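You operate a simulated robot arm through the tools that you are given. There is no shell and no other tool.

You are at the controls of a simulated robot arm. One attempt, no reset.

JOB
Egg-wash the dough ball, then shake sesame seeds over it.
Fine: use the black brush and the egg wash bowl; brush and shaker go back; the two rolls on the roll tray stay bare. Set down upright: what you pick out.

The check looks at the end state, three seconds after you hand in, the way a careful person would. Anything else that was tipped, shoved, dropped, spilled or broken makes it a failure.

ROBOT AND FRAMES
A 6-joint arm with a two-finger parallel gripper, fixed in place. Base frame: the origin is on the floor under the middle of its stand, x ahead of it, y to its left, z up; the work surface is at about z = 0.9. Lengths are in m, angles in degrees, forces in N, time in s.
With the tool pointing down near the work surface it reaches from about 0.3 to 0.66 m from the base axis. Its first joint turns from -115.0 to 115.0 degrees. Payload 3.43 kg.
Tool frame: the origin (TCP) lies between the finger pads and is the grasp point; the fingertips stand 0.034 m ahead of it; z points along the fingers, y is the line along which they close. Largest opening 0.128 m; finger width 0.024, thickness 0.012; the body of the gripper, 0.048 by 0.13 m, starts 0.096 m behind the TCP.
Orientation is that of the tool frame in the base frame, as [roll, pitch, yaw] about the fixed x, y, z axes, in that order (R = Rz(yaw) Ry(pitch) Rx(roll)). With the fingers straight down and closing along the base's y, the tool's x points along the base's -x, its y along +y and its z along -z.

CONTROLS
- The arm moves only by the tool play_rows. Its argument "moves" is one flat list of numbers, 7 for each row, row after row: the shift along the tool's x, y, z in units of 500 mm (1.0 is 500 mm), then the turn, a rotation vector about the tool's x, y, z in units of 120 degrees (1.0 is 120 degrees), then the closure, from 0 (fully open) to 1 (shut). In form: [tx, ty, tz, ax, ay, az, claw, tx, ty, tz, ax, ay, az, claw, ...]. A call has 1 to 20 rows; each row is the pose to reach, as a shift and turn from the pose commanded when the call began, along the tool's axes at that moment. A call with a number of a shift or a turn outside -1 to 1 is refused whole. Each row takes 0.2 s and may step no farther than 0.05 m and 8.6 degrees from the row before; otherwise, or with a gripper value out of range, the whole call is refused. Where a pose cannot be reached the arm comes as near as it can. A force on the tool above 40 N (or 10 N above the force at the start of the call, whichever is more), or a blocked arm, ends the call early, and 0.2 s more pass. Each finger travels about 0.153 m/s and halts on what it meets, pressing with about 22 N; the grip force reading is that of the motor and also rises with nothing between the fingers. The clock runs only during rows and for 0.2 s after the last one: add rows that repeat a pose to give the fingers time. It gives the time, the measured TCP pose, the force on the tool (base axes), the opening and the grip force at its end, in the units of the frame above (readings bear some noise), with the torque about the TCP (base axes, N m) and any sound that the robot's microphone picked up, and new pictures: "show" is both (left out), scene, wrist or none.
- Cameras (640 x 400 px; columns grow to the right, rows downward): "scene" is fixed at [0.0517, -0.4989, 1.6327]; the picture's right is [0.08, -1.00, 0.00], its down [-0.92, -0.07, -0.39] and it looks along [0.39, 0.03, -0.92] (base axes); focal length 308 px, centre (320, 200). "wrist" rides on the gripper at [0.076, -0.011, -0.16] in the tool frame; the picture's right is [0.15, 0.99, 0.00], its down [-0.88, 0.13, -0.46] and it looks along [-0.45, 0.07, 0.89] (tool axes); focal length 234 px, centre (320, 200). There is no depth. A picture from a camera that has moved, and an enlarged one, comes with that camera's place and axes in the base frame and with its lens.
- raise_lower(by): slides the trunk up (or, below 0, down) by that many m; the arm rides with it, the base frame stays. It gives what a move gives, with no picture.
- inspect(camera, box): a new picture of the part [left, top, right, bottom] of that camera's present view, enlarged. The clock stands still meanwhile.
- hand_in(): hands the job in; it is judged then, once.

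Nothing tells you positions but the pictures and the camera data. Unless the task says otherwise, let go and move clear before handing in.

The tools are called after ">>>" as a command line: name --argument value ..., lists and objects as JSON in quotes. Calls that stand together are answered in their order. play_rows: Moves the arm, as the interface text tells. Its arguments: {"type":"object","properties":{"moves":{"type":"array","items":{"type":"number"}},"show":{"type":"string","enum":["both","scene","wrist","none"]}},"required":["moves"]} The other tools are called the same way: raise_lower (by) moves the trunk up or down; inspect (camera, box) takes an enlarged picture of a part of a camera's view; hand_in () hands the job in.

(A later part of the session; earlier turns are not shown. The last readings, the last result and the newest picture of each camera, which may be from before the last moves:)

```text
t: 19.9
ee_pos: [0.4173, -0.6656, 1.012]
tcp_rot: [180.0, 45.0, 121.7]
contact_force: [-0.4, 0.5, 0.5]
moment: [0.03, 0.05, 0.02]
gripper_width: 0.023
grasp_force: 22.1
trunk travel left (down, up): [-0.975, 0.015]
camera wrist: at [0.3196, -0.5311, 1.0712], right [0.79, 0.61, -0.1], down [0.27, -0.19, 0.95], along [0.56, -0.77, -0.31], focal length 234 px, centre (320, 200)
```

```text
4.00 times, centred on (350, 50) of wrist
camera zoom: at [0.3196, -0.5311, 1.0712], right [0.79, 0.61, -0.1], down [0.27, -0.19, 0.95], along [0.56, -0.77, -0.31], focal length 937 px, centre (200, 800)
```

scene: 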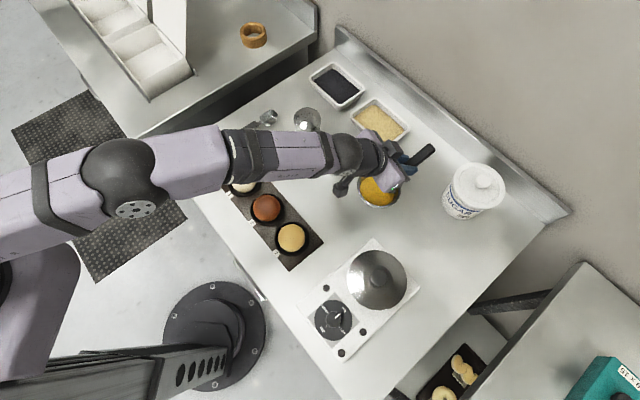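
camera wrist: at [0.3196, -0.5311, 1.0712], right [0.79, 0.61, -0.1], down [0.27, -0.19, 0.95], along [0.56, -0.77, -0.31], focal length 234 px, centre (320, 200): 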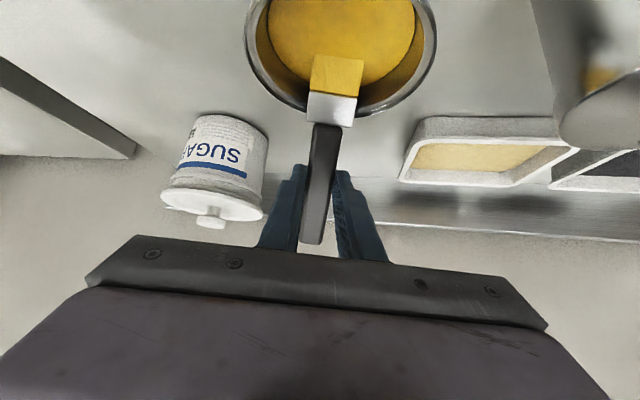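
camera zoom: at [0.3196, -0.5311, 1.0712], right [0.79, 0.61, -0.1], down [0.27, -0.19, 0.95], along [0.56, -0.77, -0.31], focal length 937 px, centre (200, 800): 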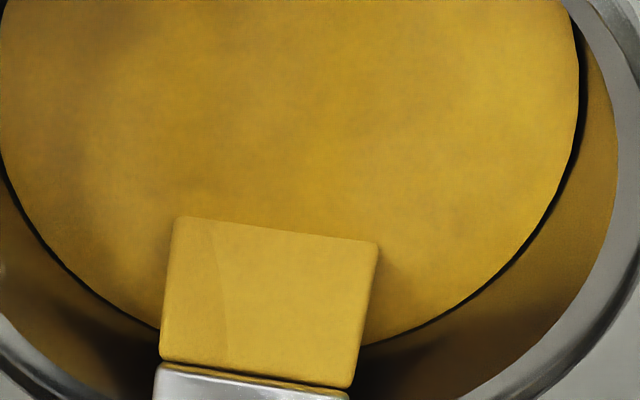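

The bristles have turned yellow with egg wash, though the bowl seems to have shifted a few millimetres. I'll lift straight up slowly and check both bowl and brush.

>>> play_rows --moves '[-0.02, 0, -0.02, 0, 0, 0, 1, -0.04, 0, -0.04, 0, 0, 0, 1, -0.06, 0, -0.06, 0, 0, 0, 1, -0.085, 0, -0.085, 0, 0, 0, 1, -0.11, 0, -0.11, 0, 0, 0, 1, -0.135, 0, -0.135, 0, 0, 0, 1, -0.135, 0, -0.135, 0, 0, 0, 1, -0.135, 0, -0.135, 0, 0, 0, 1]' --show "both"

>>> inspect --camera "scene" --box '[350, 160, 410, 215]'

>>> inspect --camera "wrist" --box '[270, 0, 430, 100]'

```text
t: 21.7
ee_pos: [0.4169, -0.6647, 1.1072]
tcp_rot: [179.9, 45.0, 121.9]
contact_force: [-1.3, 0.9, -0.6]
moment: [-0.03, -0.04, 0.0]
gripper_width: 0.0227
grasp_force: 22.0
trunk travel left (down, up): [-0.975, 0.015]
camera wrist: at [0.3193, -0.5303, 1.1667], right [0.78, 0.61, -0.1], down [0.27, -0.19, 0.94], along [0.56, -0.77, -0.31], focal length 234 px, centre (320, 200)
```

scene: 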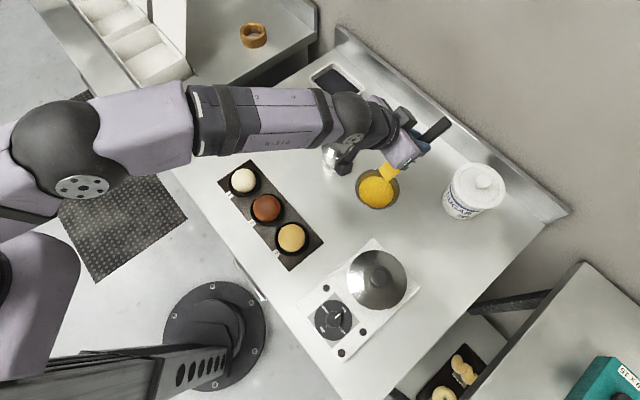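
wrist: 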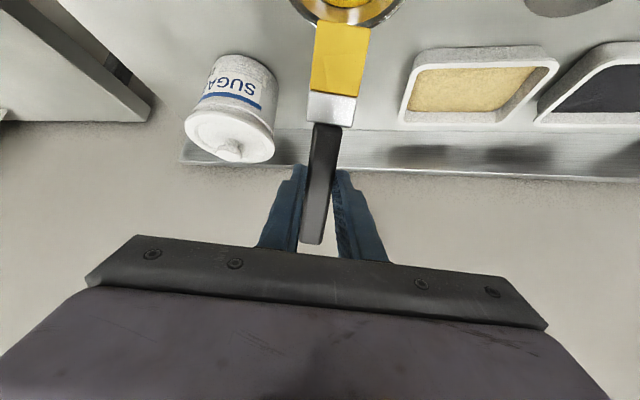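

```text
7.27 times, centred on (380, 188) of scene
camera zoom: at [0.0517, -0.4989, 1.6327], right [0.08, -1.0, 0.0], down [-0.92, -0.07, -0.39], along [0.39, 0.03, -0.92], focal length 2242 px, centre (-116, 291)
```

zoom: 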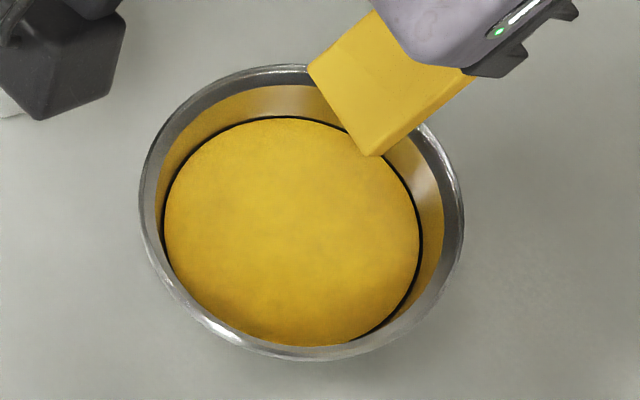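

```text
4.00 times, centred on (350, 50) of wrist
camera zoom: at [0.3193, -0.5303, 1.1667], right [0.78, 0.61, -0.1], down [0.27, -0.19, 0.94], along [0.56, -0.77, -0.31], focal length 937 px, centre (200, 800)
```

zoom: 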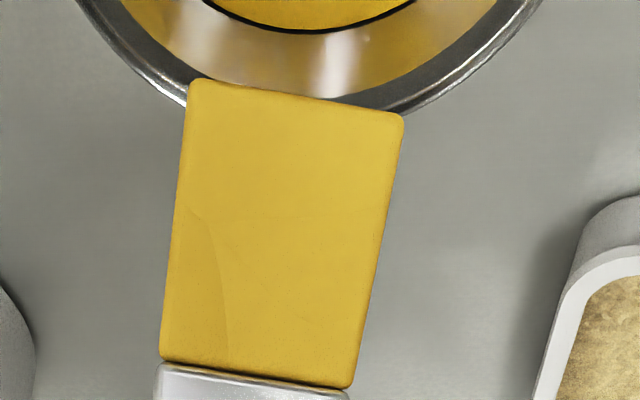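

The bowl settled back exactly where it was, and the brush is well loaded. I place the dough ball's centre at about [0.383,-0.280,0.935], radius about 0.031, top about 0.966. I'll carry the brush over it at a safe height, keeping off rolls 1 and 2.

>>> play_rows --moves '[0.0046, 0.0322, -0.0655, -0.0108, 0, -0.0108, 1, 0.0091, 0.0644, -0.131, -0.0216, 0, -0.0216, 1, 0.042, 0.0966, -0.1683, -0.0324, 0, -0.0324, 1, 0.0748, 0.1288, -0.2055, -0.0432, 0, -0.0432, 1, 0.1077, 0.161, -0.2427, -0.054, 0, -0.054, 1, 0.1405, 0.1932, -0.2799, -0.0648, 0, -0.0648, 1, 0.1734, 0.2254, -0.3171, -0.0756, 0, -0.0756, 1, 0.2062, 0.2576, -0.3543, -0.0864, 0, -0.0864, 1, 0.2391, 0.2898, -0.3916, -0.0972, 0, -0.0972, 1, 0.2719, 0.322, -0.4288, -0.108, 0, -0.108, 1, 0.3331, 0.3542, -0.4377, -0.1188, 0, -0.1188, 1, 0.3942, 0.3864, -0.4466, -0.1296, 0, -0.1296, 1, 0.3942, 0.3864, -0.4466, -0.1296, 0, -0.1296, 1]' --show "both"

>>> inspect --camera "scene" --box '[205, 145, 325, 235]'

>>> inspect --camera "wrist" --box '[250, 0, 450, 140]'

```text
t: 24.5
ee_pos: [0.423, -0.3099, 1.1262]
tcp_rot: [179.9, 45.0, 144.1]
contact_force: [0.5, -0.8, -0.6]
moment: [-0.01, 0.01, 0.0]
gripper_width: 0.023
grasp_force: 21.9
trunk travel left (down, up): [-0.975, 0.015]
camera wrist: at [0.2826, -0.2237, 1.1852], right [0.5, 0.86, -0.1], down [0.32, -0.07, 0.94], along [0.81, -0.5, -0.31], focal length 234 px, centre (320, 200)
```

scene: 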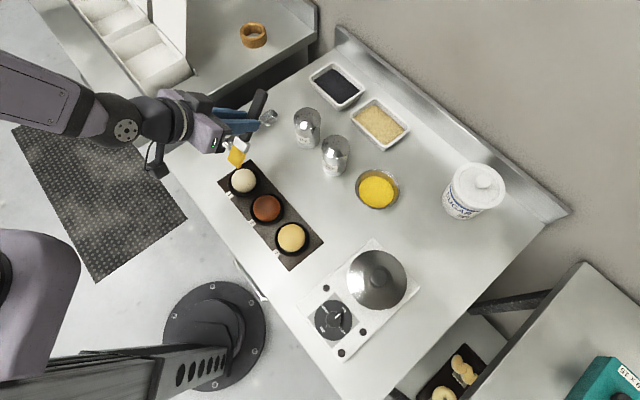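
wrist: 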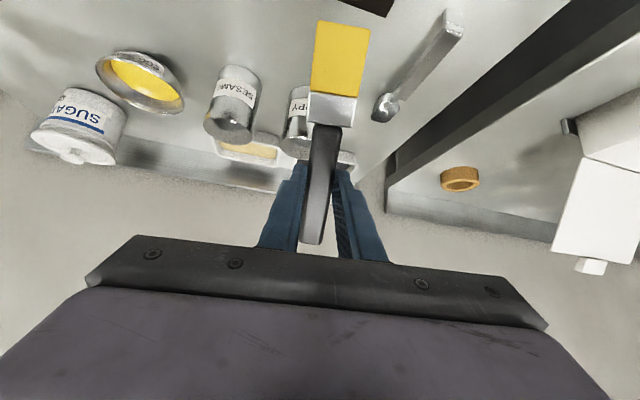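

```text
4.44 times, centred on (265, 190) of scene
camera zoom: at [0.0517, -0.4989, 1.6327], right [0.08, -1.0, 0.0], down [-0.92, -0.07, -0.39], along [0.39, 0.03, -0.92], focal length 1370 px, centre (564, 244)
```

zoom: 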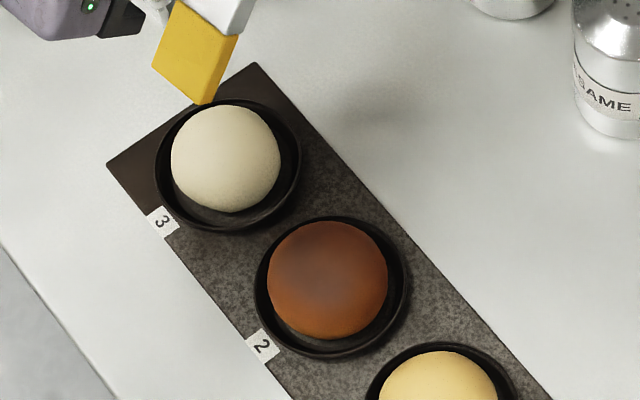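

```text
2.86 times, centred on (350, 70) of wrist
camera zoom: at [0.2826, -0.2237, 1.1852], right [0.5, 0.86, -0.1], down [0.32, -0.07, 0.94], along [0.81, -0.5, -0.31], focal length 669 px, centre (234, 571)
```

zoom: 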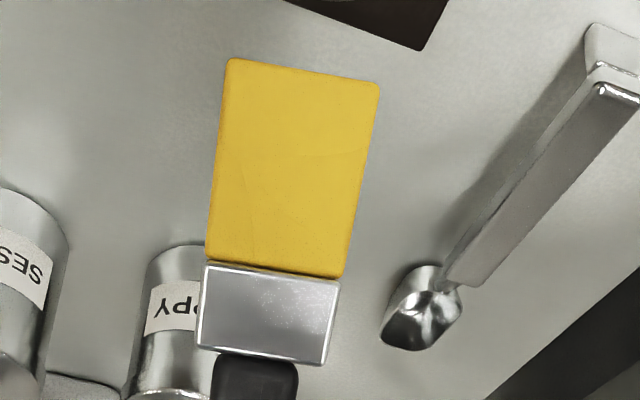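

The brush tip is directly above the dough ball. I'll lower it gently to the top of the ball, watching the force.

>>> play_rows --moves '[0.0283, 0, 0.0283, 0, 0, 0, 1, 0.0566, 0, 0.0566, 0, 0, 0, 1, 0.0714, 0, 0.0714, 0, 0, 0, 1, 0.0764, 0, 0.0764, 0, 0, 0, 1, 0.0764, 0, 0.0764, 0, 0, 0, 1]' --show "none"

>>> inspect --camera "scene" --box '[205, 145, 285, 205]'

>>> inspect --camera "wrist" --box '[250, 0, 450, 140]'

```text
t: 25.7
ee_pos: [0.4183, -0.3197, 1.0745]
tcp_rot: [179.3, 44.8, 143.7]
contact_force: [-0.6, -0.1, -0.2]
moment: [0.0, 0.01, 0.04]
gripper_width: 0.023
grasp_force: 22.3
out of reach, approached as far as the arm can: row 1, 2, 3, 4, 5
trunk travel left (down, up): [-0.975, 0.015]
```

```text
6.67 times, centred on (245, 175) of scene
camera zoom: at [0.0517, -0.4989, 1.6327], right [0.08, -1.0, 0.0], down [-0.92, -0.07, -0.39], along [0.39, 0.03, -0.92], focal length 2056 px, centre (820, 367)
```

zoom: 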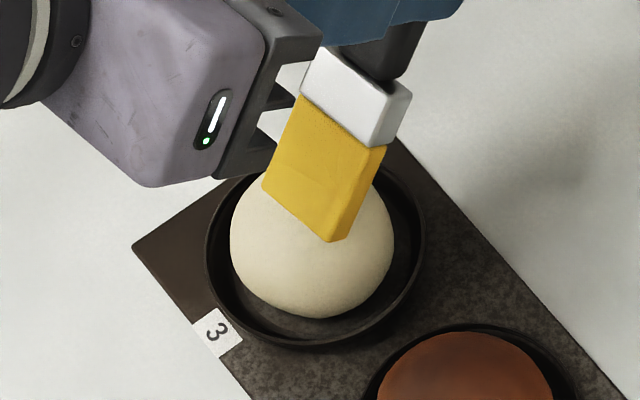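

```text
2.86 times, centred on (350, 70) of wrist
camera zoom: at [0.2759, -0.2344, 1.1349], right [0.49, 0.86, -0.09], down [0.32, -0.08, 0.95], along [0.81, -0.5, -0.31], focal length 669 px, centre (234, 571)
```

zoom: 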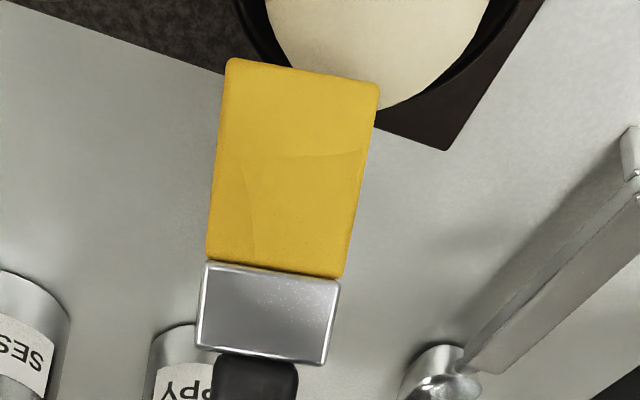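

The arm hit its inner reach limit at this tilt with the trunk raised, so the brush stopped just short of the ball. I'll lift clear and then lower the trunk to get room.

>>> play_rows --moves '[-0.0424, 0, -0.0424, 0, 0, 0, 1, -0.0849, 0, -0.0849, 0, 0, 0, 1, -0.1273, 0, -0.1273, 0, 0, 0, 1, -0.1697, 0, -0.1697, 0, 0, 0, 1]' --show "none"

>>> raise_lower --by -0.1

```text
t: 26.7
ee_pos: [0.4162, -0.3209, 1.1961]
tcp_rot: [-179.9, 45.0, 143.9]
contact_force: [-0.2, 1.0, -1.5]
moment: [-0.02, 0.0, 0.0]
gripper_width: 0.023
grasp_force: 21.7
trunk travel left (down, up): [-0.975, 0.015]
```

```text
t: 28.1
ee_pos: [0.4169, -0.3194, 1.0961]
tcp_rot: [-179.9, 45.0, 143.9]
contact_force: [-0.2, 0.7, 0.2]
moment: [0.01, 0.03, 0.04]
gripper_width: 0.0229
grasp_force: 21.8
trunk travel left (down, up): [-0.875, 0.115]
```

There is room to move now. I'll centre over the ball and come down to just above its top.

>>> play_rows --moves '[0.01, 0.0248, 0.012, 0, 0, 0, 1, 0.02, 0.0248, 0.024, 0, 0, 0, 1, 0.0296, 0.0248, 0.0338, 0, 0, 0, 1, 0.0296, 0.0248, 0.0338, 0, 0, 0, 1]' --show "none"

>>> inspect --camera "scene" --box '[205, 145, 285, 205]'

>>> inspect --camera "wrist" --box '[250, 0, 450, 140]'

```text
t: 29.1
ee_pos: [0.4251, -0.3113, 1.0721]
tcp_rot: [-180.0, 45.0, 144.0]
contact_force: [0.1, 0.3, 0.0]
moment: [-0.02, -0.01, -0.02]
gripper_width: 0.0233
grasp_force: 21.6
trunk travel left (down, up): [-0.875, 0.115]
```

```text
6.67 times, centred on (245, 175) of scene
camera zoom: at [0.0517, -0.4989, 1.6327], right [0.08, -1.0, 0.0], down [-0.92, -0.07, -0.39], along [0.39, 0.03, -0.92], focal length 2056 px, centre (820, 367)
```

zoom: 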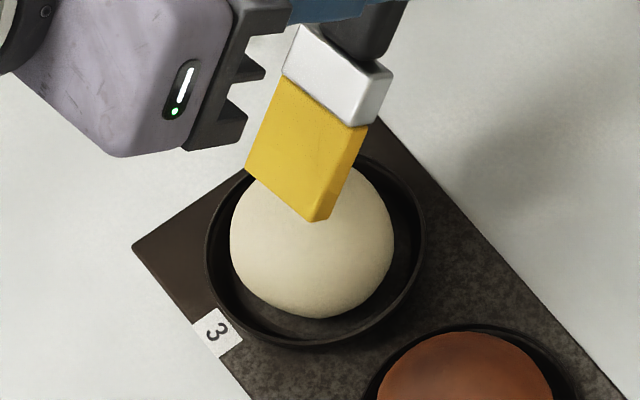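

```text
2.86 times, centred on (350, 70) of wrist
camera zoom: at [0.2852, -0.224, 1.1329], right [0.5, 0.86, -0.1], down [0.32, -0.07, 0.94], along [0.81, -0.5, -0.31], focal length 669 px, centre (234, 571)
```

zoom: 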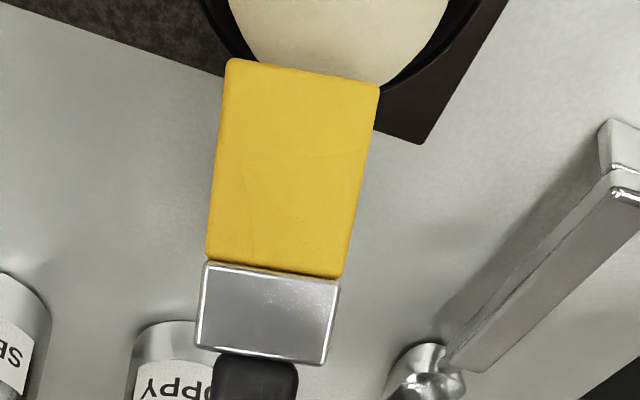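

The tip is touching or nearly touching the crown. I'll press down by 2 to 3 mm and check the reaction.

>>> play_rows --moves '[0.0014, 0, 0.0014, 0, 0, 0, 1, 0.0028, 0, 0.0028, 0, 0, 0, 1, 0.0042, 0, 0.0042, 0, 0, 0, 1, 0.0042, 0, 0.0042, 0, 0, 0, 1]' --show "none"

>>> inspect --camera "scene" --box '[205, 145, 285, 205]'

```text
t: 30.1
ee_pos: [0.4268, -0.3103, 1.0709]
tcp_rot: [-180.0, 45.0, 143.9]
contact_force: [0.1, -0.5, -0.1]
moment: [-0.01, -0.02, 0.0]
gripper_width: 0.0228
grasp_force: 21.9
trunk travel left (down, up): [-0.875, 0.115]
```

```text
6.67 times, centred on (245, 175) of scene
camera zoom: at [0.0517, -0.4989, 1.6327], right [0.08, -1.0, 0.0], down [-0.92, -0.07, -0.39], along [0.39, 0.03, -0.92], focal length 2056 px, centre (820, 367)
```

zoom: 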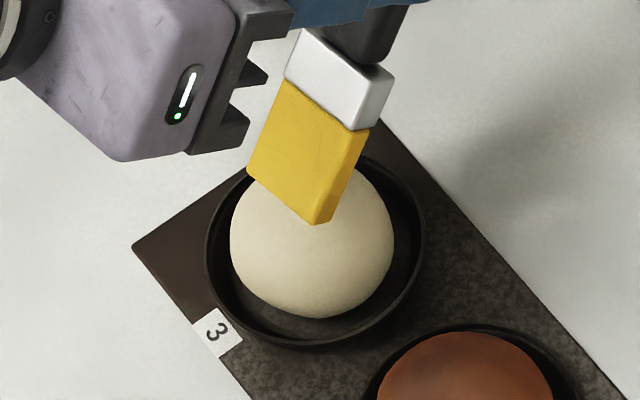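

No reaction yet, so the crown must be slightly lower than I estimated. I'll go down in small steps.

>>> play_rows --moves '[0.0028, 0, 0.0028, 0, 0, 0, 1, 0.0057, 0, 0.0057, 0, 0, 0, 1, 0.0057, 0, 0.0057, 0, 0, 0, 1]' --show "none"

>>> inspect --camera "scene" --box '[205, 145, 285, 205]'

>>> inspect --camera "wrist" --box '[250, 0, 450, 140]'

```text
t: 30.9
ee_pos: [0.426, -0.3123, 1.066]
tcp_rot: [-180.0, 45.0, 144.0]
contact_force: [0.2, -0.1, -0.9]
moment: [0.02, 0.02, -0.04]
gripper_width: 0.0231
grasp_force: 21.7
trunk travel left (down, up): [-0.875, 0.115]
```

```text
6.67 times, centred on (245, 175) of scene
camera zoom: at [0.0517, -0.4989, 1.6327], right [0.08, -1.0, 0.0], down [-0.92, -0.07, -0.39], along [0.39, 0.03, -0.92], focal length 2056 px, centre (820, 367)
```

zoom: 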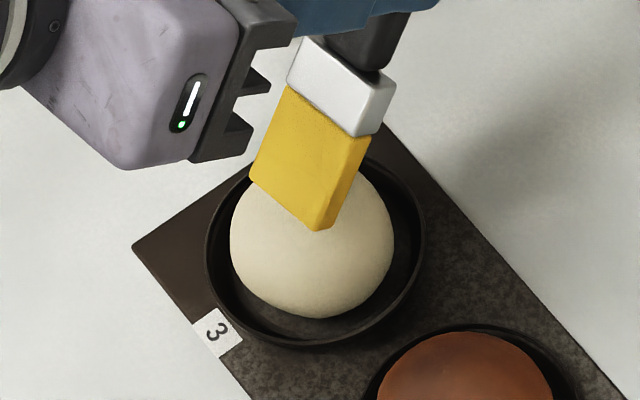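

```text
2.86 times, centred on (350, 70) of wrist
camera zoom: at [0.2853, -0.2237, 1.1258], right [0.5, 0.86, -0.1], down [0.32, -0.07, 0.94], along [0.81, -0.5, -0.31], focal length 669 px, centre (234, 571)
```

zoom: 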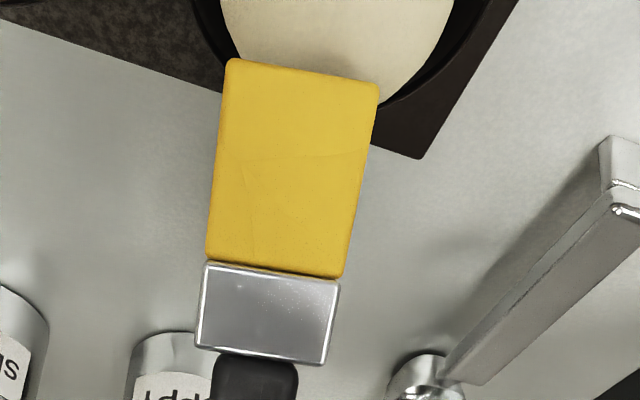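

Still no contact, so the dough is likely flatter than a sphere. I'll keep descending in small steps and watch the force.

>>> play_rows --moves '[0.0028, 0, 0.0028, 0, 0, 0, 1, 0.0057, 0, 0.0057, 0, 0, 0, 1, 0.0057, 0, 0.0057, 0, 0, 0, 1]' --show "none"

>>> inspect --camera "scene" --box '[205, 145, 285, 205]'

```text
t: 31.7
ee_pos: [0.4256, -0.3107, 1.0631]
tcp_rot: [-180.0, 45.0, 144.0]
contact_force: [0.1, 0.3, 0.2]
moment: [-0.01, -0.01, -0.02]
gripper_width: 0.0233
grasp_force: 21.7
trunk travel left (down, up): [-0.875, 0.115]
```

```text
6.67 times, centred on (245, 175) of scene
camera zoom: at [0.0517, -0.4989, 1.6327], right [0.08, -1.0, 0.0], down [-0.92, -0.07, -0.39], along [0.39, 0.03, -0.92], focal length 2056 px, centre (820, 367)
```

zoom: 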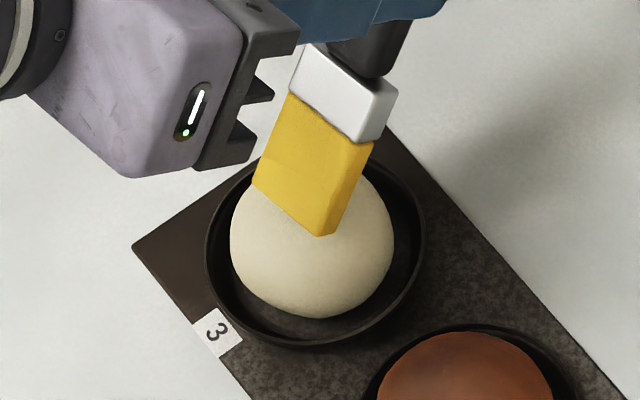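

Still free. I'll continue downward in the same small steps.

>>> play_rows --moves '[0.0028, 0, 0.0028, 0, 0, 0, 1, 0.0057, 0, 0.0057, 0, 0, 0, 1, 0.0057, 0, 0.0057, 0, 0, 0, 1]' --show "none"

>>> inspect --camera "scene" --box '[205, 145, 285, 205]'

>>> inspect --camera "wrist" --box '[270, 0, 410, 60]'

```text
t: 32.5
ee_pos: [0.4262, -0.3118, 1.0583]
tcp_rot: [180.0, 45.0, 143.8]
contact_force: [0.2, 0.3, -0.9]
moment: [0.02, 0.0, -0.02]
gripper_width: 0.0229
grasp_force: 21.8
trunk travel left (down, up): [-0.875, 0.115]
```

```text
6.67 times, centred on (245, 175) of scene
camera zoom: at [0.0517, -0.4989, 1.6327], right [0.08, -1.0, 0.0], down [-0.92, -0.07, -0.39], along [0.39, 0.03, -0.92], focal length 2056 px, centre (820, 367)
```

zoom: 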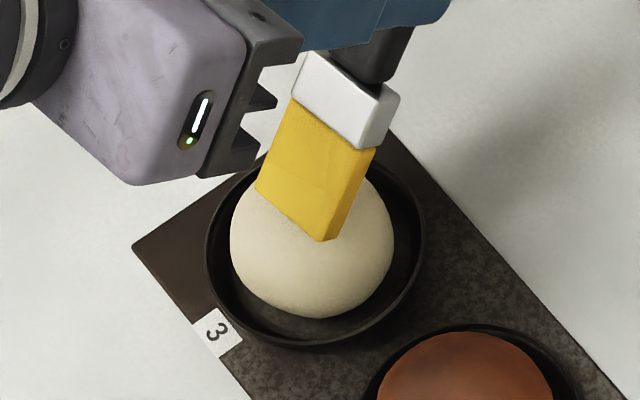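

```text
4.57 times, centred on (340, 30) of wrist
camera zoom: at [0.285, -0.2236, 1.1174], right [0.5, 0.86, -0.1], down [0.32, -0.07, 0.94], along [0.81, -0.5, -0.31], focal length 1070 px, centre (229, 977)
```

zoom: 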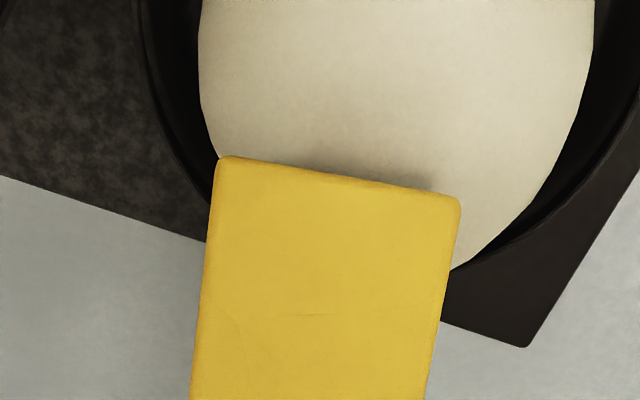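

A shadow now shows just ahead of the tip, so the ball is close. Combining all views, the dough is flattened with its centre at about [0.3885,-0.2765,0.925] and top at about 0.947. I'll recentre and go down to touch it.

>>> play_rows --moves '[0, 0.011, 0.004, 0, 0, 0, 1, 0.0062, 0.011, 0.0107, 0, 0, 0, 1, 0.0105, 0.011, 0.015, 0, 0, 0, 1, 0.0105, 0.011, 0.015, 0, 0, 0, 1]' --show "none"

>>> inspect --camera "scene" --box '[205, 145, 285, 205]'

>>> inspect --camera "wrist" --box '[270, 0, 410, 60]'

```text
t: 33.5
ee_pos: [0.4326, -0.3087, 1.0509]
tcp_rot: [-179.9, 45.3, 143.9]
contact_force: [3.7, -1.4, 9.7]
moment: [0.32, 0.05, -0.06]
gripper_width: 0.0231
grasp_force: 22.1
trunk travel left (down, up): [-0.875, 0.115]
```

```text
6.67 times, centred on (245, 175) of scene
camera zoom: at [0.0517, -0.4989, 1.6327], right [0.08, -1.0, 0.0], down [-0.92, -0.07, -0.39], along [0.39, 0.03, -0.92], focal length 2056 px, centre (820, 367)
```

zoom: 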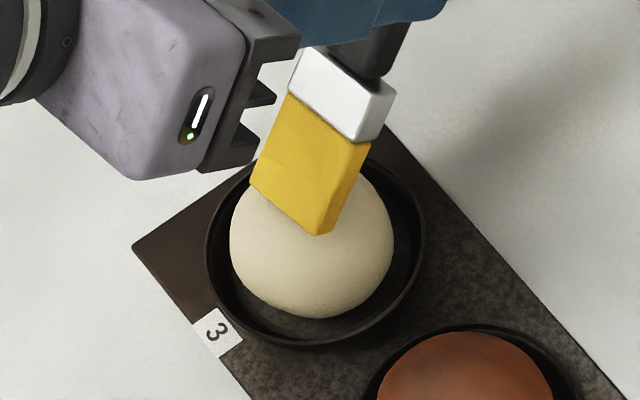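

```text
4.57 times, centred on (340, 30) of wrist
camera zoom: at [0.2906, -0.2205, 1.1093], right [0.5, 0.86, -0.1], down [0.32, -0.07, 0.95], along [0.81, -0.51, -0.31], focal length 1070 px, centre (229, 977)
```

zoom: 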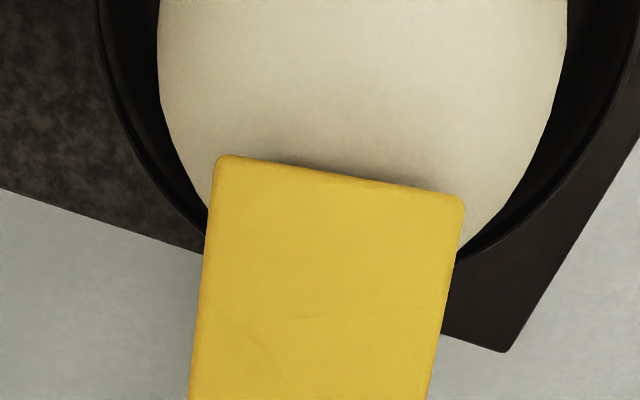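

The tip touched at edge height 0.945 with about 10 N, which confirms the ball top. I'll ease off and do a light stroke back and forth over the crown.

>>> play_rows --moves '[-0.0031, 0, -0.0031, 0, 0, 0, 1, 0.0092, 0, -0.0134, 0, 0, 0, 1, 0.0219, 0, -0.0205, 0, 0, 0, 1, 0.0346, 0, -0.0247, 0, 0, 0, 1, 0.0219, 0, -0.0205, 0, 0, 0, 1, 0.0092, 0, -0.0134, 0, 0, 0, 1, -0.0031, 0, -0.0031, 0, 0, 0, 1, -0.0134, 0, 0.0092, 0, 0, 0, 1, -0.0205, 0, 0.0219, 0, 0, 0, 1, -0.0247, 0, 0.0346, 0, 0, 0, 1, -0.0205, 0, 0.0219, 0, 0, 0, 1, -0.0134, 0, 0.0092, 0, 0, 0, 1, -0.0031, 0, -0.0031, 0, 0, 0, 1]' --show "none"

>>> inspect --camera "scene" --box '[205, 145, 285, 205]'

>>> inspect --camera "wrist" --box '[270, 0, 410, 60]'

```text
t: 36.3
ee_pos: [0.4304, -0.3072, 1.0513]
tcp_rot: [-179.9, 45.0, 143.9]
contact_force: [-0.4, 0.1, -1.1]
moment: [-0.02, -0.01, 0.0]
gripper_width: 0.0229
grasp_force: 22.1
trunk travel left (down, up): [-0.875, 0.115]
```

```text
6.67 times, centred on (245, 175) of scene
camera zoom: at [0.0517, -0.4989, 1.6327], right [0.08, -1.0, 0.0], down [-0.92, -0.07, -0.39], along [0.39, 0.03, -0.92], focal length 2056 px, centre (820, 367)
```

zoom: 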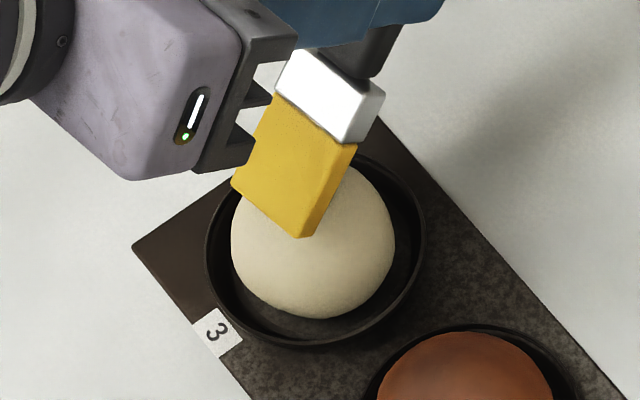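

```text
4.57 times, centred on (340, 30) of wrist
camera zoom: at [0.2897, -0.2196, 1.1108], right [0.5, 0.86, -0.1], down [0.32, -0.07, 0.94], along [0.81, -0.5, -0.31], focal length 1070 px, centre (229, 977)
```

zoom: 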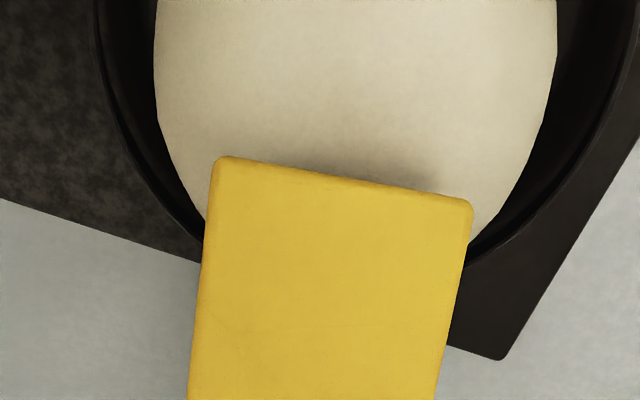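

The brush has tipped slightly in the grip, with its tip a few millimetres higher than before, and I can't see any coating from here. I'll lift away and look at the top of the dough ball.

>>> play_rows --moves '[-0.0283, 0, -0.0283, 0, 0, 0, 1, -0.0849, 0, -0.0283, 0, 0, 0, 1, -0.1414, 0, -0.0283, 0, 0, 0, 1, -0.18, 0, 0, 0, 0, 0, 1]' --show "wrist"

>>> inspect --camera "scene" --box '[205, 145, 285, 205]'

```text
t: 37.3
ee_pos: [0.4868, -0.3464, 1.1182]
tcp_rot: [171.0, 45.0, 131.9]
contact_force: [-0.5, 0.1, -1.0]
moment: [-0.06, -0.09, 0.11]
gripper_width: 0.0232
grasp_force: 21.9
out of reach, approached as far as the arm can: row 3
trunk travel left (down, up): [-0.875, 0.115]
camera wrist: at [0.3504, -0.2498, 1.1738], right [0.58, 0.81, 0.01], down [0.24, -0.18, 0.96], along [0.78, -0.56, -0.29], focal length 234 px, centre (320, 200)
```

wrist: 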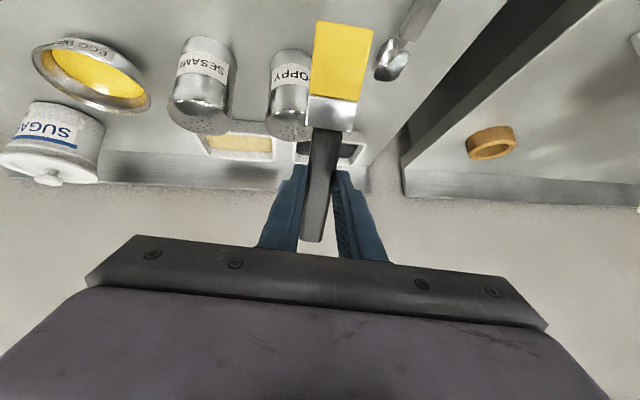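

```text
6.67 times, centred on (245, 175) of scene
camera zoom: at [0.0517, -0.4989, 1.6327], right [0.08, -1.0, 0.0], down [-0.92, -0.07, -0.39], along [0.39, 0.03, -0.92], focal length 2056 px, centre (820, 367)
```

zoom: 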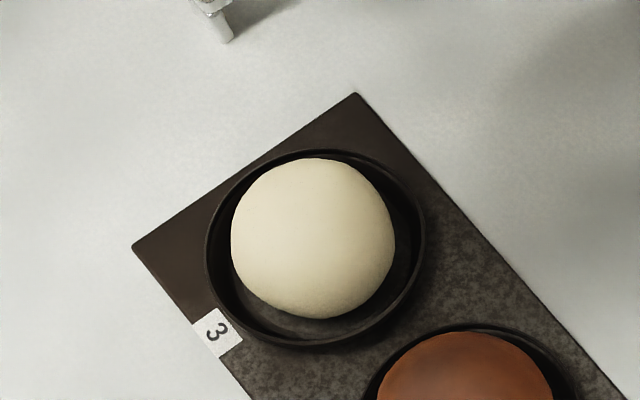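

The dough ball is undisturbed but shows no visible wash yet, because the strokes after the first touch hovered a little too high. Let me settle the pose, then measure the brush in the grip again.

>>> play_rows --moves '[0, 0, 0, 0, 0, 0, 1, 0, 0, 0, 0, 0, 0, 1]' --show "none"

>>> inspect --camera "wrist" --box '[270, 0, 430, 120]'

>>> inspect --camera "scene" --box '[195, 95, 295, 175]'

>>> inspect --camera "scene" --box '[222, 160, 272, 200]'

```text
t: 37.9
ee_pos: [0.4816, -0.3459, 1.1169]
tcp_rot: [-179.9, 45.0, 143.9]
contact_force: [-0.5, 0.4, 0.5]
moment: [0.01, 0.03, 0.0]
gripper_width: 0.0232
grasp_force: 22.1
trunk travel left (down, up): [-0.875, 0.115]
```

```text
3.33 times, centred on (350, 60) of wrist
camera zoom: at [0.3407, -0.258, 1.1749], right [0.5, 0.86, -0.1], down [0.32, -0.07, 0.94], along [0.81, -0.5, -0.31], focal length 781 px, centre (220, 667)
```

zoom: 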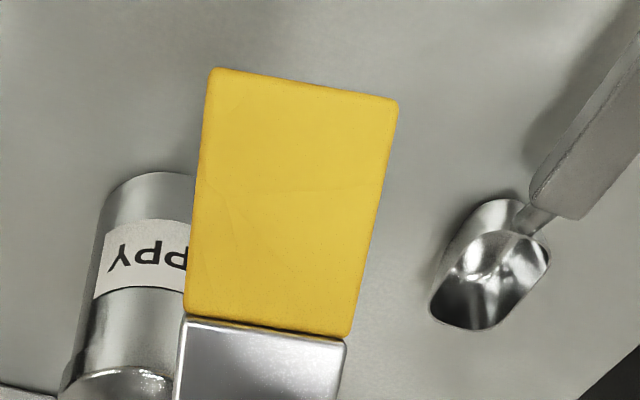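

```text
5.00 times, centred on (245, 135) of scene
camera zoom: at [0.0517, -0.4989, 1.6327], right [0.08, -1.0, 0.0], down [-0.92, -0.07, -0.39], along [0.39, 0.03, -0.92], focal length 1542 px, centre (695, 525)
```

zoom: 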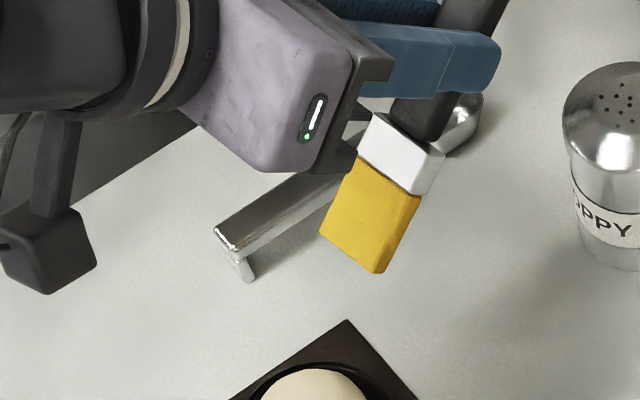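

```text
10.00 times, centred on (247, 180) of scene
camera zoom: at [0.0517, -0.4989, 1.6327], right [0.08, -1.0, 0.0], down [-0.92, -0.07, -0.39], along [0.39, 0.03, -0.92], focal length 3083 px, centre (1050, 400)
```

zoom: 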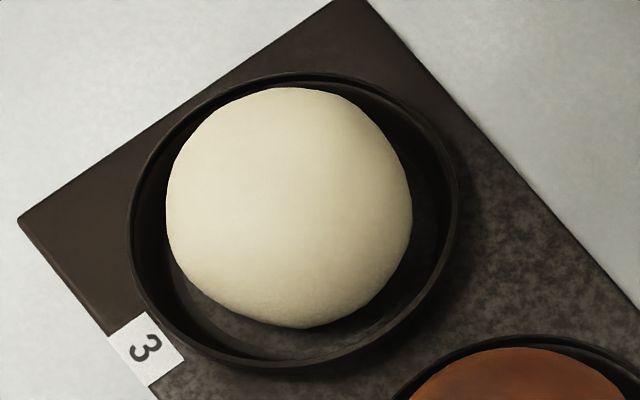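

The pose is steady again. The brush has rotated about 5° in the grip, and the tilt near 45° seems to sit at a wrist singularity here. I'll reduce the tilt to 30° and approach the inward side of the dough, so I can stroke with the tip trailing.

>>> play_rows --moves '[0, 0, 0, 0, 0.05, 0, 1, 0, 0, 0, 0, 0.1, 0, 1, 0.02, 0, 0.0025, 0, 0.125, 0, 1, 0.06, 0.0013, 0.007, 0, 0.125, 0, 1, 0.1, 0.002, 0.0115, 0, 0.125, 0, 1, 0.13, 0.0026, 0.015, 0, 0.125, 0, 1, 0.158, 0.0026, 0.0185, 0, 0.125, 0, 1, 0.158, 0.0026, 0.0185, 0, 0.125, 0, 1]' --show "none"

>>> inspect --camera "wrist" --box '[260, 0, 430, 120]'

>>> inspect --camera "scene" --box '[205, 135, 295, 205]'

```text
t: 39.7
ee_pos: [0.4434, -0.3146, 1.0516]
tcp_rot: [-180.0, 30.0, 143.9]
contact_force: [-0.2, -0.2, -0.7]
moment: [0.04, -0.01, 0.01]
gripper_width: 0.0229
grasp_force: 22.1
trunk travel left (down, up): [-0.875, 0.115]
```

```text
3.33 times, centred on (345, 60) of wrist
camera zoom: at [0.3194, -0.2396, 1.1526], right [0.48, 0.87, -0.07], down [0.51, -0.21, 0.83], along [0.71, -0.44, -0.55], focal length 781 px, centre (237, 667)
```

zoom: 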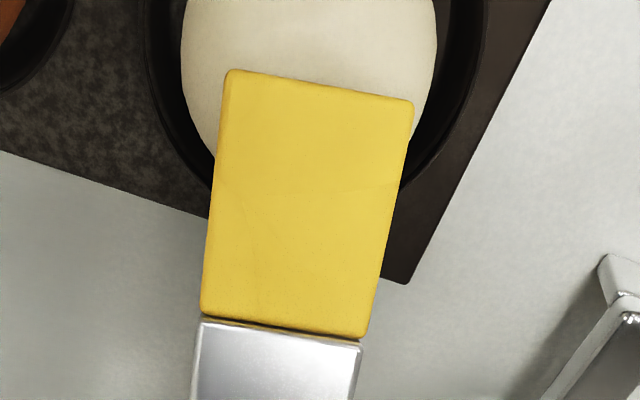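

```text
5.71 times, centred on (250, 170) of scene
camera zoom: at [0.0517, -0.4989, 1.6327], right [0.08, -1.0, 0.0], down [-0.92, -0.07, -0.39], along [0.39, 0.03, -0.92], focal length 1762 px, centre (720, 371)
```

zoom: 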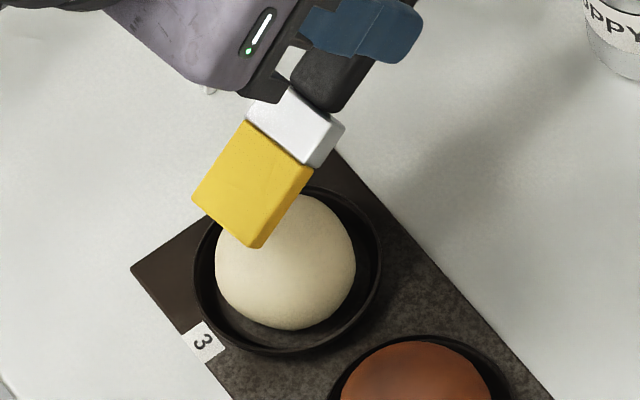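

I'm centred above the inward half of the ball with a flatter brush. I'll lower it until it just touches.

>>> play_rows --moves '[0.012, 0, 0.0208, 0, 0, 0, 1, 0.02, 0, 0.0346, 0, 0, 0, 1, 0.025, 0, 0.0433, 0, 0, 0, 1, 0.025, 0, 0.0433, 0, 0, 0, 1]' --show "none"

>>> inspect --camera "scene" --box '[205, 135, 295, 205]'

>>> inspect --camera "wrist" --box '[260, 0, 430, 120]'

```text
t: 40.7
ee_pos: [0.4425, -0.3142, 1.0277]
tcp_rot: [-180.0, 30.0, 143.9]
contact_force: [-0.7, -0.6, -0.5]
moment: [0.02, -0.01, 0.0]
gripper_width: 0.0229
grasp_force: 21.5
trunk travel left (down, up): [-0.875, 0.115]
```

```text
5.71 times, centred on (250, 170) of scene
camera zoom: at [0.0517, -0.4989, 1.6327], right [0.08, -1.0, 0.0], down [-0.92, -0.07, -0.39], along [0.39, 0.03, -0.92], focal length 1762 px, centre (720, 371)
```

zoom: 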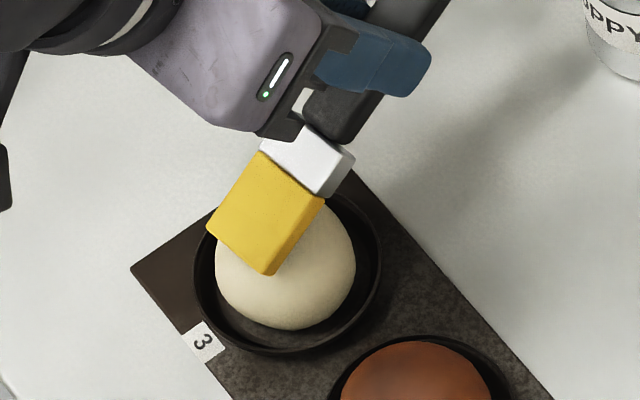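

```text
3.33 times, centred on (345, 60) of wrist
camera zoom: at [0.319, -0.2393, 1.1276], right [0.48, 0.87, -0.07], down [0.51, -0.21, 0.83], along [0.71, -0.44, -0.55], focal length 781 px, centre (237, 667)
```

zoom: 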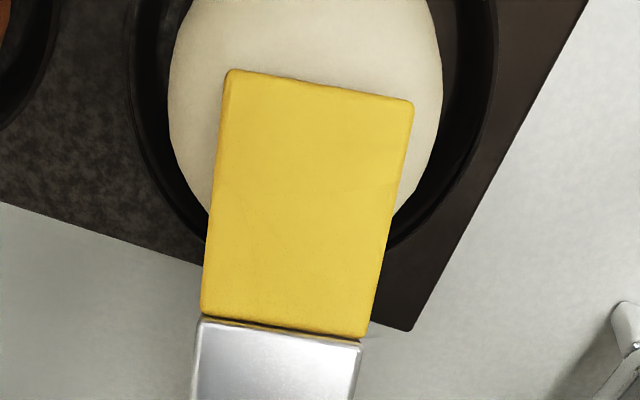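

There's a small gap left. I'll make a light stroke with the tip trailing outward over the crown, following the dough's curve.

>>> play_rows --moves '[0.003, 0, 0.0052, 0, 0, 0, 1, -0.0049, 0, 0.0075, 0, 0, 0, 1, -0.0126, 0, 0.0103, 0, 0, 0, 1, -0.0196, 0, 0.0141, 0, 0, 0, 1, -0.0264, 0, 0.0183, 0, 0, 0, 1, -0.0326, 0, 0.0235, 0, 0, 0, 1, -0.0386, 0, 0.0292, 0, 0, 0, 1, -0.044, 0, 0.0358, 0, 0, 0, 1]' --show "none"

>>> inspect --camera "scene" --box '[205, 135, 295, 205]'

>>> inspect --camera "wrist" --box '[260, 0, 430, 120]'

```text
t: 42.5
ee_pos: [0.4655, -0.3314, 1.0225]
tcp_rot: [-180.0, 30.2, 143.9]
contact_force: [-0.9, 0.2, 4.5]
moment: [0.37, 0.31, 0.0]
gripper_width: 0.0232
grasp_force: 21.8
trunk travel left (down, up): [-0.875, 0.115]
```

```text
5.71 times, centred on (250, 170) of scene
camera zoom: at [0.0517, -0.4989, 1.6327], right [0.08, -1.0, 0.0], down [-0.92, -0.07, -0.39], along [0.39, 0.03, -0.92], focal length 1762 px, centre (720, 371)
```

zoom: 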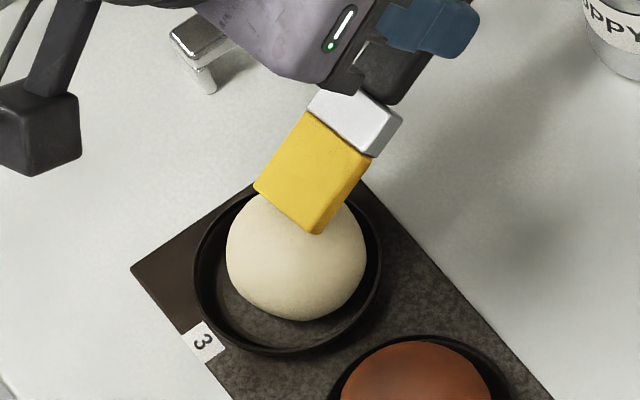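

```text
3.33 times, centred on (345, 60) of wrist
camera zoom: at [0.3418, -0.2562, 1.1237], right [0.48, 0.87, -0.07], down [0.51, -0.21, 0.84], along [0.72, -0.44, -0.54], focal length 781 px, centre (237, 667)
```

zoom: 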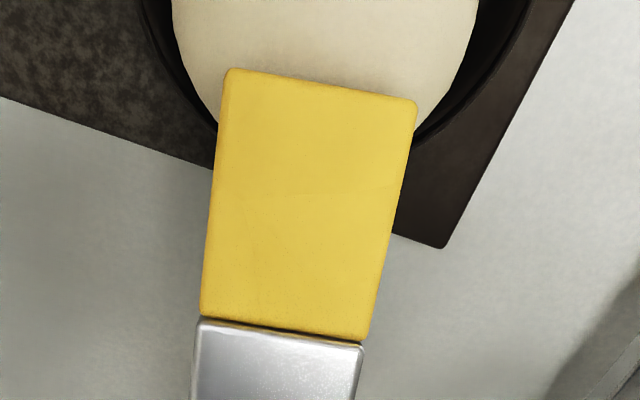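

The brush touched with about 4.5 N and the ball slid a few millimetres inside its cup toward the outer wall, but I still see no coating. With the ball now resting on the cup wall, I'll do a full-length stroke and then pull clear to check.

>>> play_rows --moves '[-0.0124, 0, -0.0215, 0, 0, 0, 1, 0.0193, -0.0056, -0.0398, 0, 0, 0, 1, 0.0416, -0.0056, -0.0411, 0, 0, 0, 1, 0.0518, -0.0056, -0.0235, 0, 0, 0, 1, 0.0412, -0.0056, -0.0219, 0, 0, 0, 1, 0.0309, -0.0056, -0.0197, 0, 0, 0, 1, 0.0214, -0.0056, -0.0161, 0, 0, 0, 1, 0.0125, -0.0056, -0.0116, 0, 0, 0, 1, 0.0041, -0.0056, -0.0061, 0, 0, 0, 1, -0.0037, -0.0056, 0.0003, 0, 0, 0, 1, -0.0109, -0.0056, 0.0079, 0, 0, 0, 1, -0.0161, -0.0056, 0.0149, 0, 0, 0, 1, -0.0309, -0.0056, -0.0108, 0, 0, 0, 1, -0.0696, -0.0056, -0.0406, 0, 0, 0, 1, -0.1366, -0.0056, -0.0366, 0, 0, 0, 1, -0.1366, -0.0056, -0.0366, 0, 0, 0, 1]' --show "both"

>>> inspect --camera "scene" --box '[205, 135, 295, 205]'

>>> inspect --camera "wrist" --box '[260, 0, 430, 120]'

```text
t: 45.9
ee_pos: [0.5035, -0.3631, 1.0738]
tcp_rot: [180.0, 30.0, 144.0]
contact_force: [-0.1, -0.8, -0.4]
moment: [-0.01, 0.0, 0.03]
gripper_width: 0.023
grasp_force: 21.8
trunk travel left (down, up): [-0.875, 0.115]
camera wrist: at [0.3805, -0.2879, 1.1743], right [0.48, 0.87, -0.07], down [0.51, -0.21, 0.83], along [0.71, -0.44, -0.55], focal length 234 px, centre (320, 200)
```

scene: 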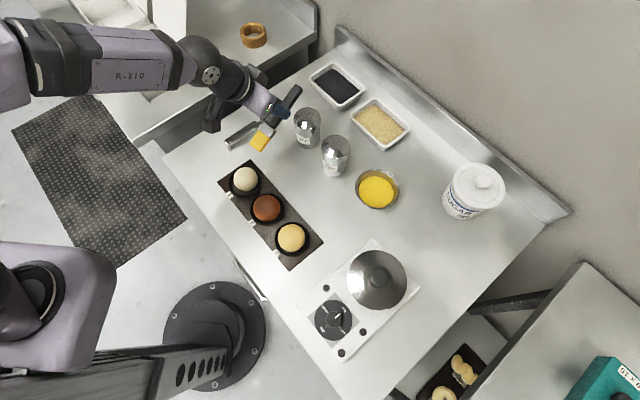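
wrist: 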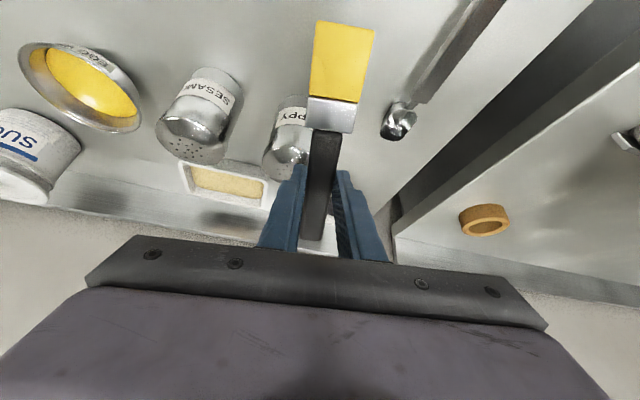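

```text
5.71 times, centred on (250, 170) of scene
camera zoom: at [0.0517, -0.4989, 1.6327], right [0.08, -1.0, 0.0], down [-0.92, -0.07, -0.39], along [0.39, 0.03, -0.92], focal length 1762 px, centre (720, 371)
```

zoom: 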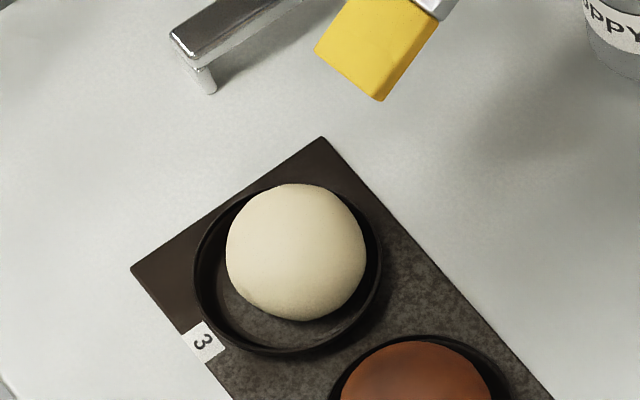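

```text
3.33 times, centred on (345, 60) of wrist
camera zoom: at [0.3805, -0.2879, 1.1743], right [0.48, 0.87, -0.07], down [0.51, -0.21, 0.83], along [0.71, -0.44, -0.55], focal length 781 px, centre (237, 667)
```

zoom: 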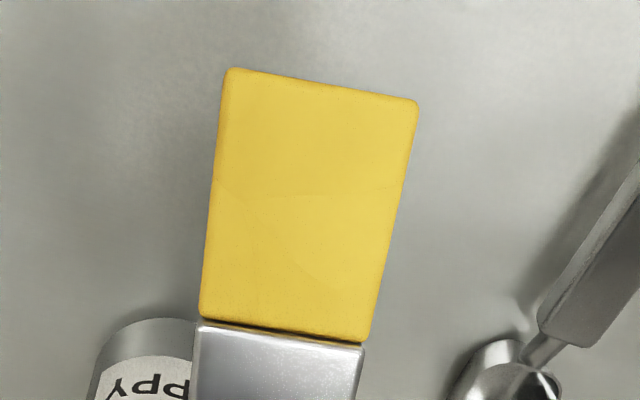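

No tint yet on ball 3. I'll inspect its surface very closely and compare with the others.

>>> inspect --camera "scene" --box '[232, 165, 262, 195]'

>>> inspect --camera "scene" --box '[245, 190, 295, 222]'

>>> inspect --camera "scene" --box '[268, 220, 318, 252]'

```text
13.33 times, centred on (247, 180) of scene
camera zoom: at [0.0517, -0.4989, 1.6327], right [0.08, -1.0, 0.0], down [-0.92, -0.07, -0.39], along [0.39, 0.03, -0.92], focal length 4111 px, centre (1293, 467)
```

zoom: 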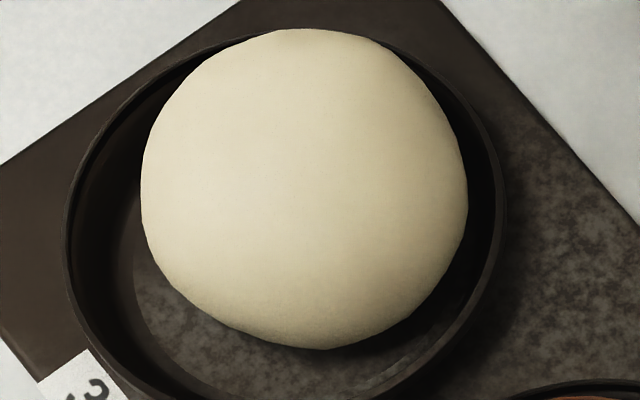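

```text
12.50 times, centred on (270, 206) of scene
camera zoom: at [0.0517, -0.4989, 1.6327], right [0.08, -1.0, 0.0], down [-0.92, -0.07, -0.39], along [0.39, 0.03, -0.92], focal length 3854 px, centre (945, 125)
```

zoom: 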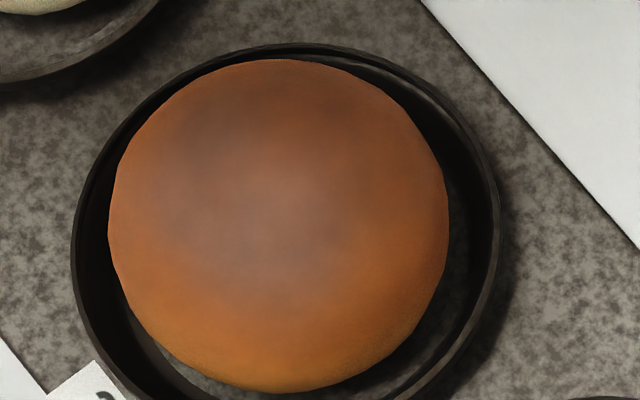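

```text
12.50 times, centred on (293, 236) of scene
camera zoom: at [0.0517, -0.4989, 1.6327], right [0.08, -1.0, 0.0], down [-0.92, -0.07, -0.39], along [0.39, 0.03, -0.92], focal length 3854 px, centre (658, -250)
```

zoom: 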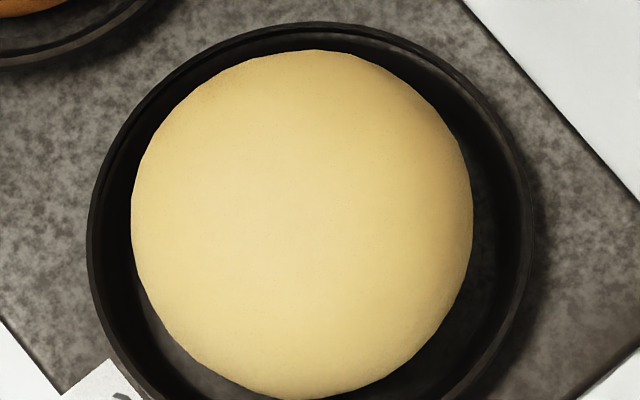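

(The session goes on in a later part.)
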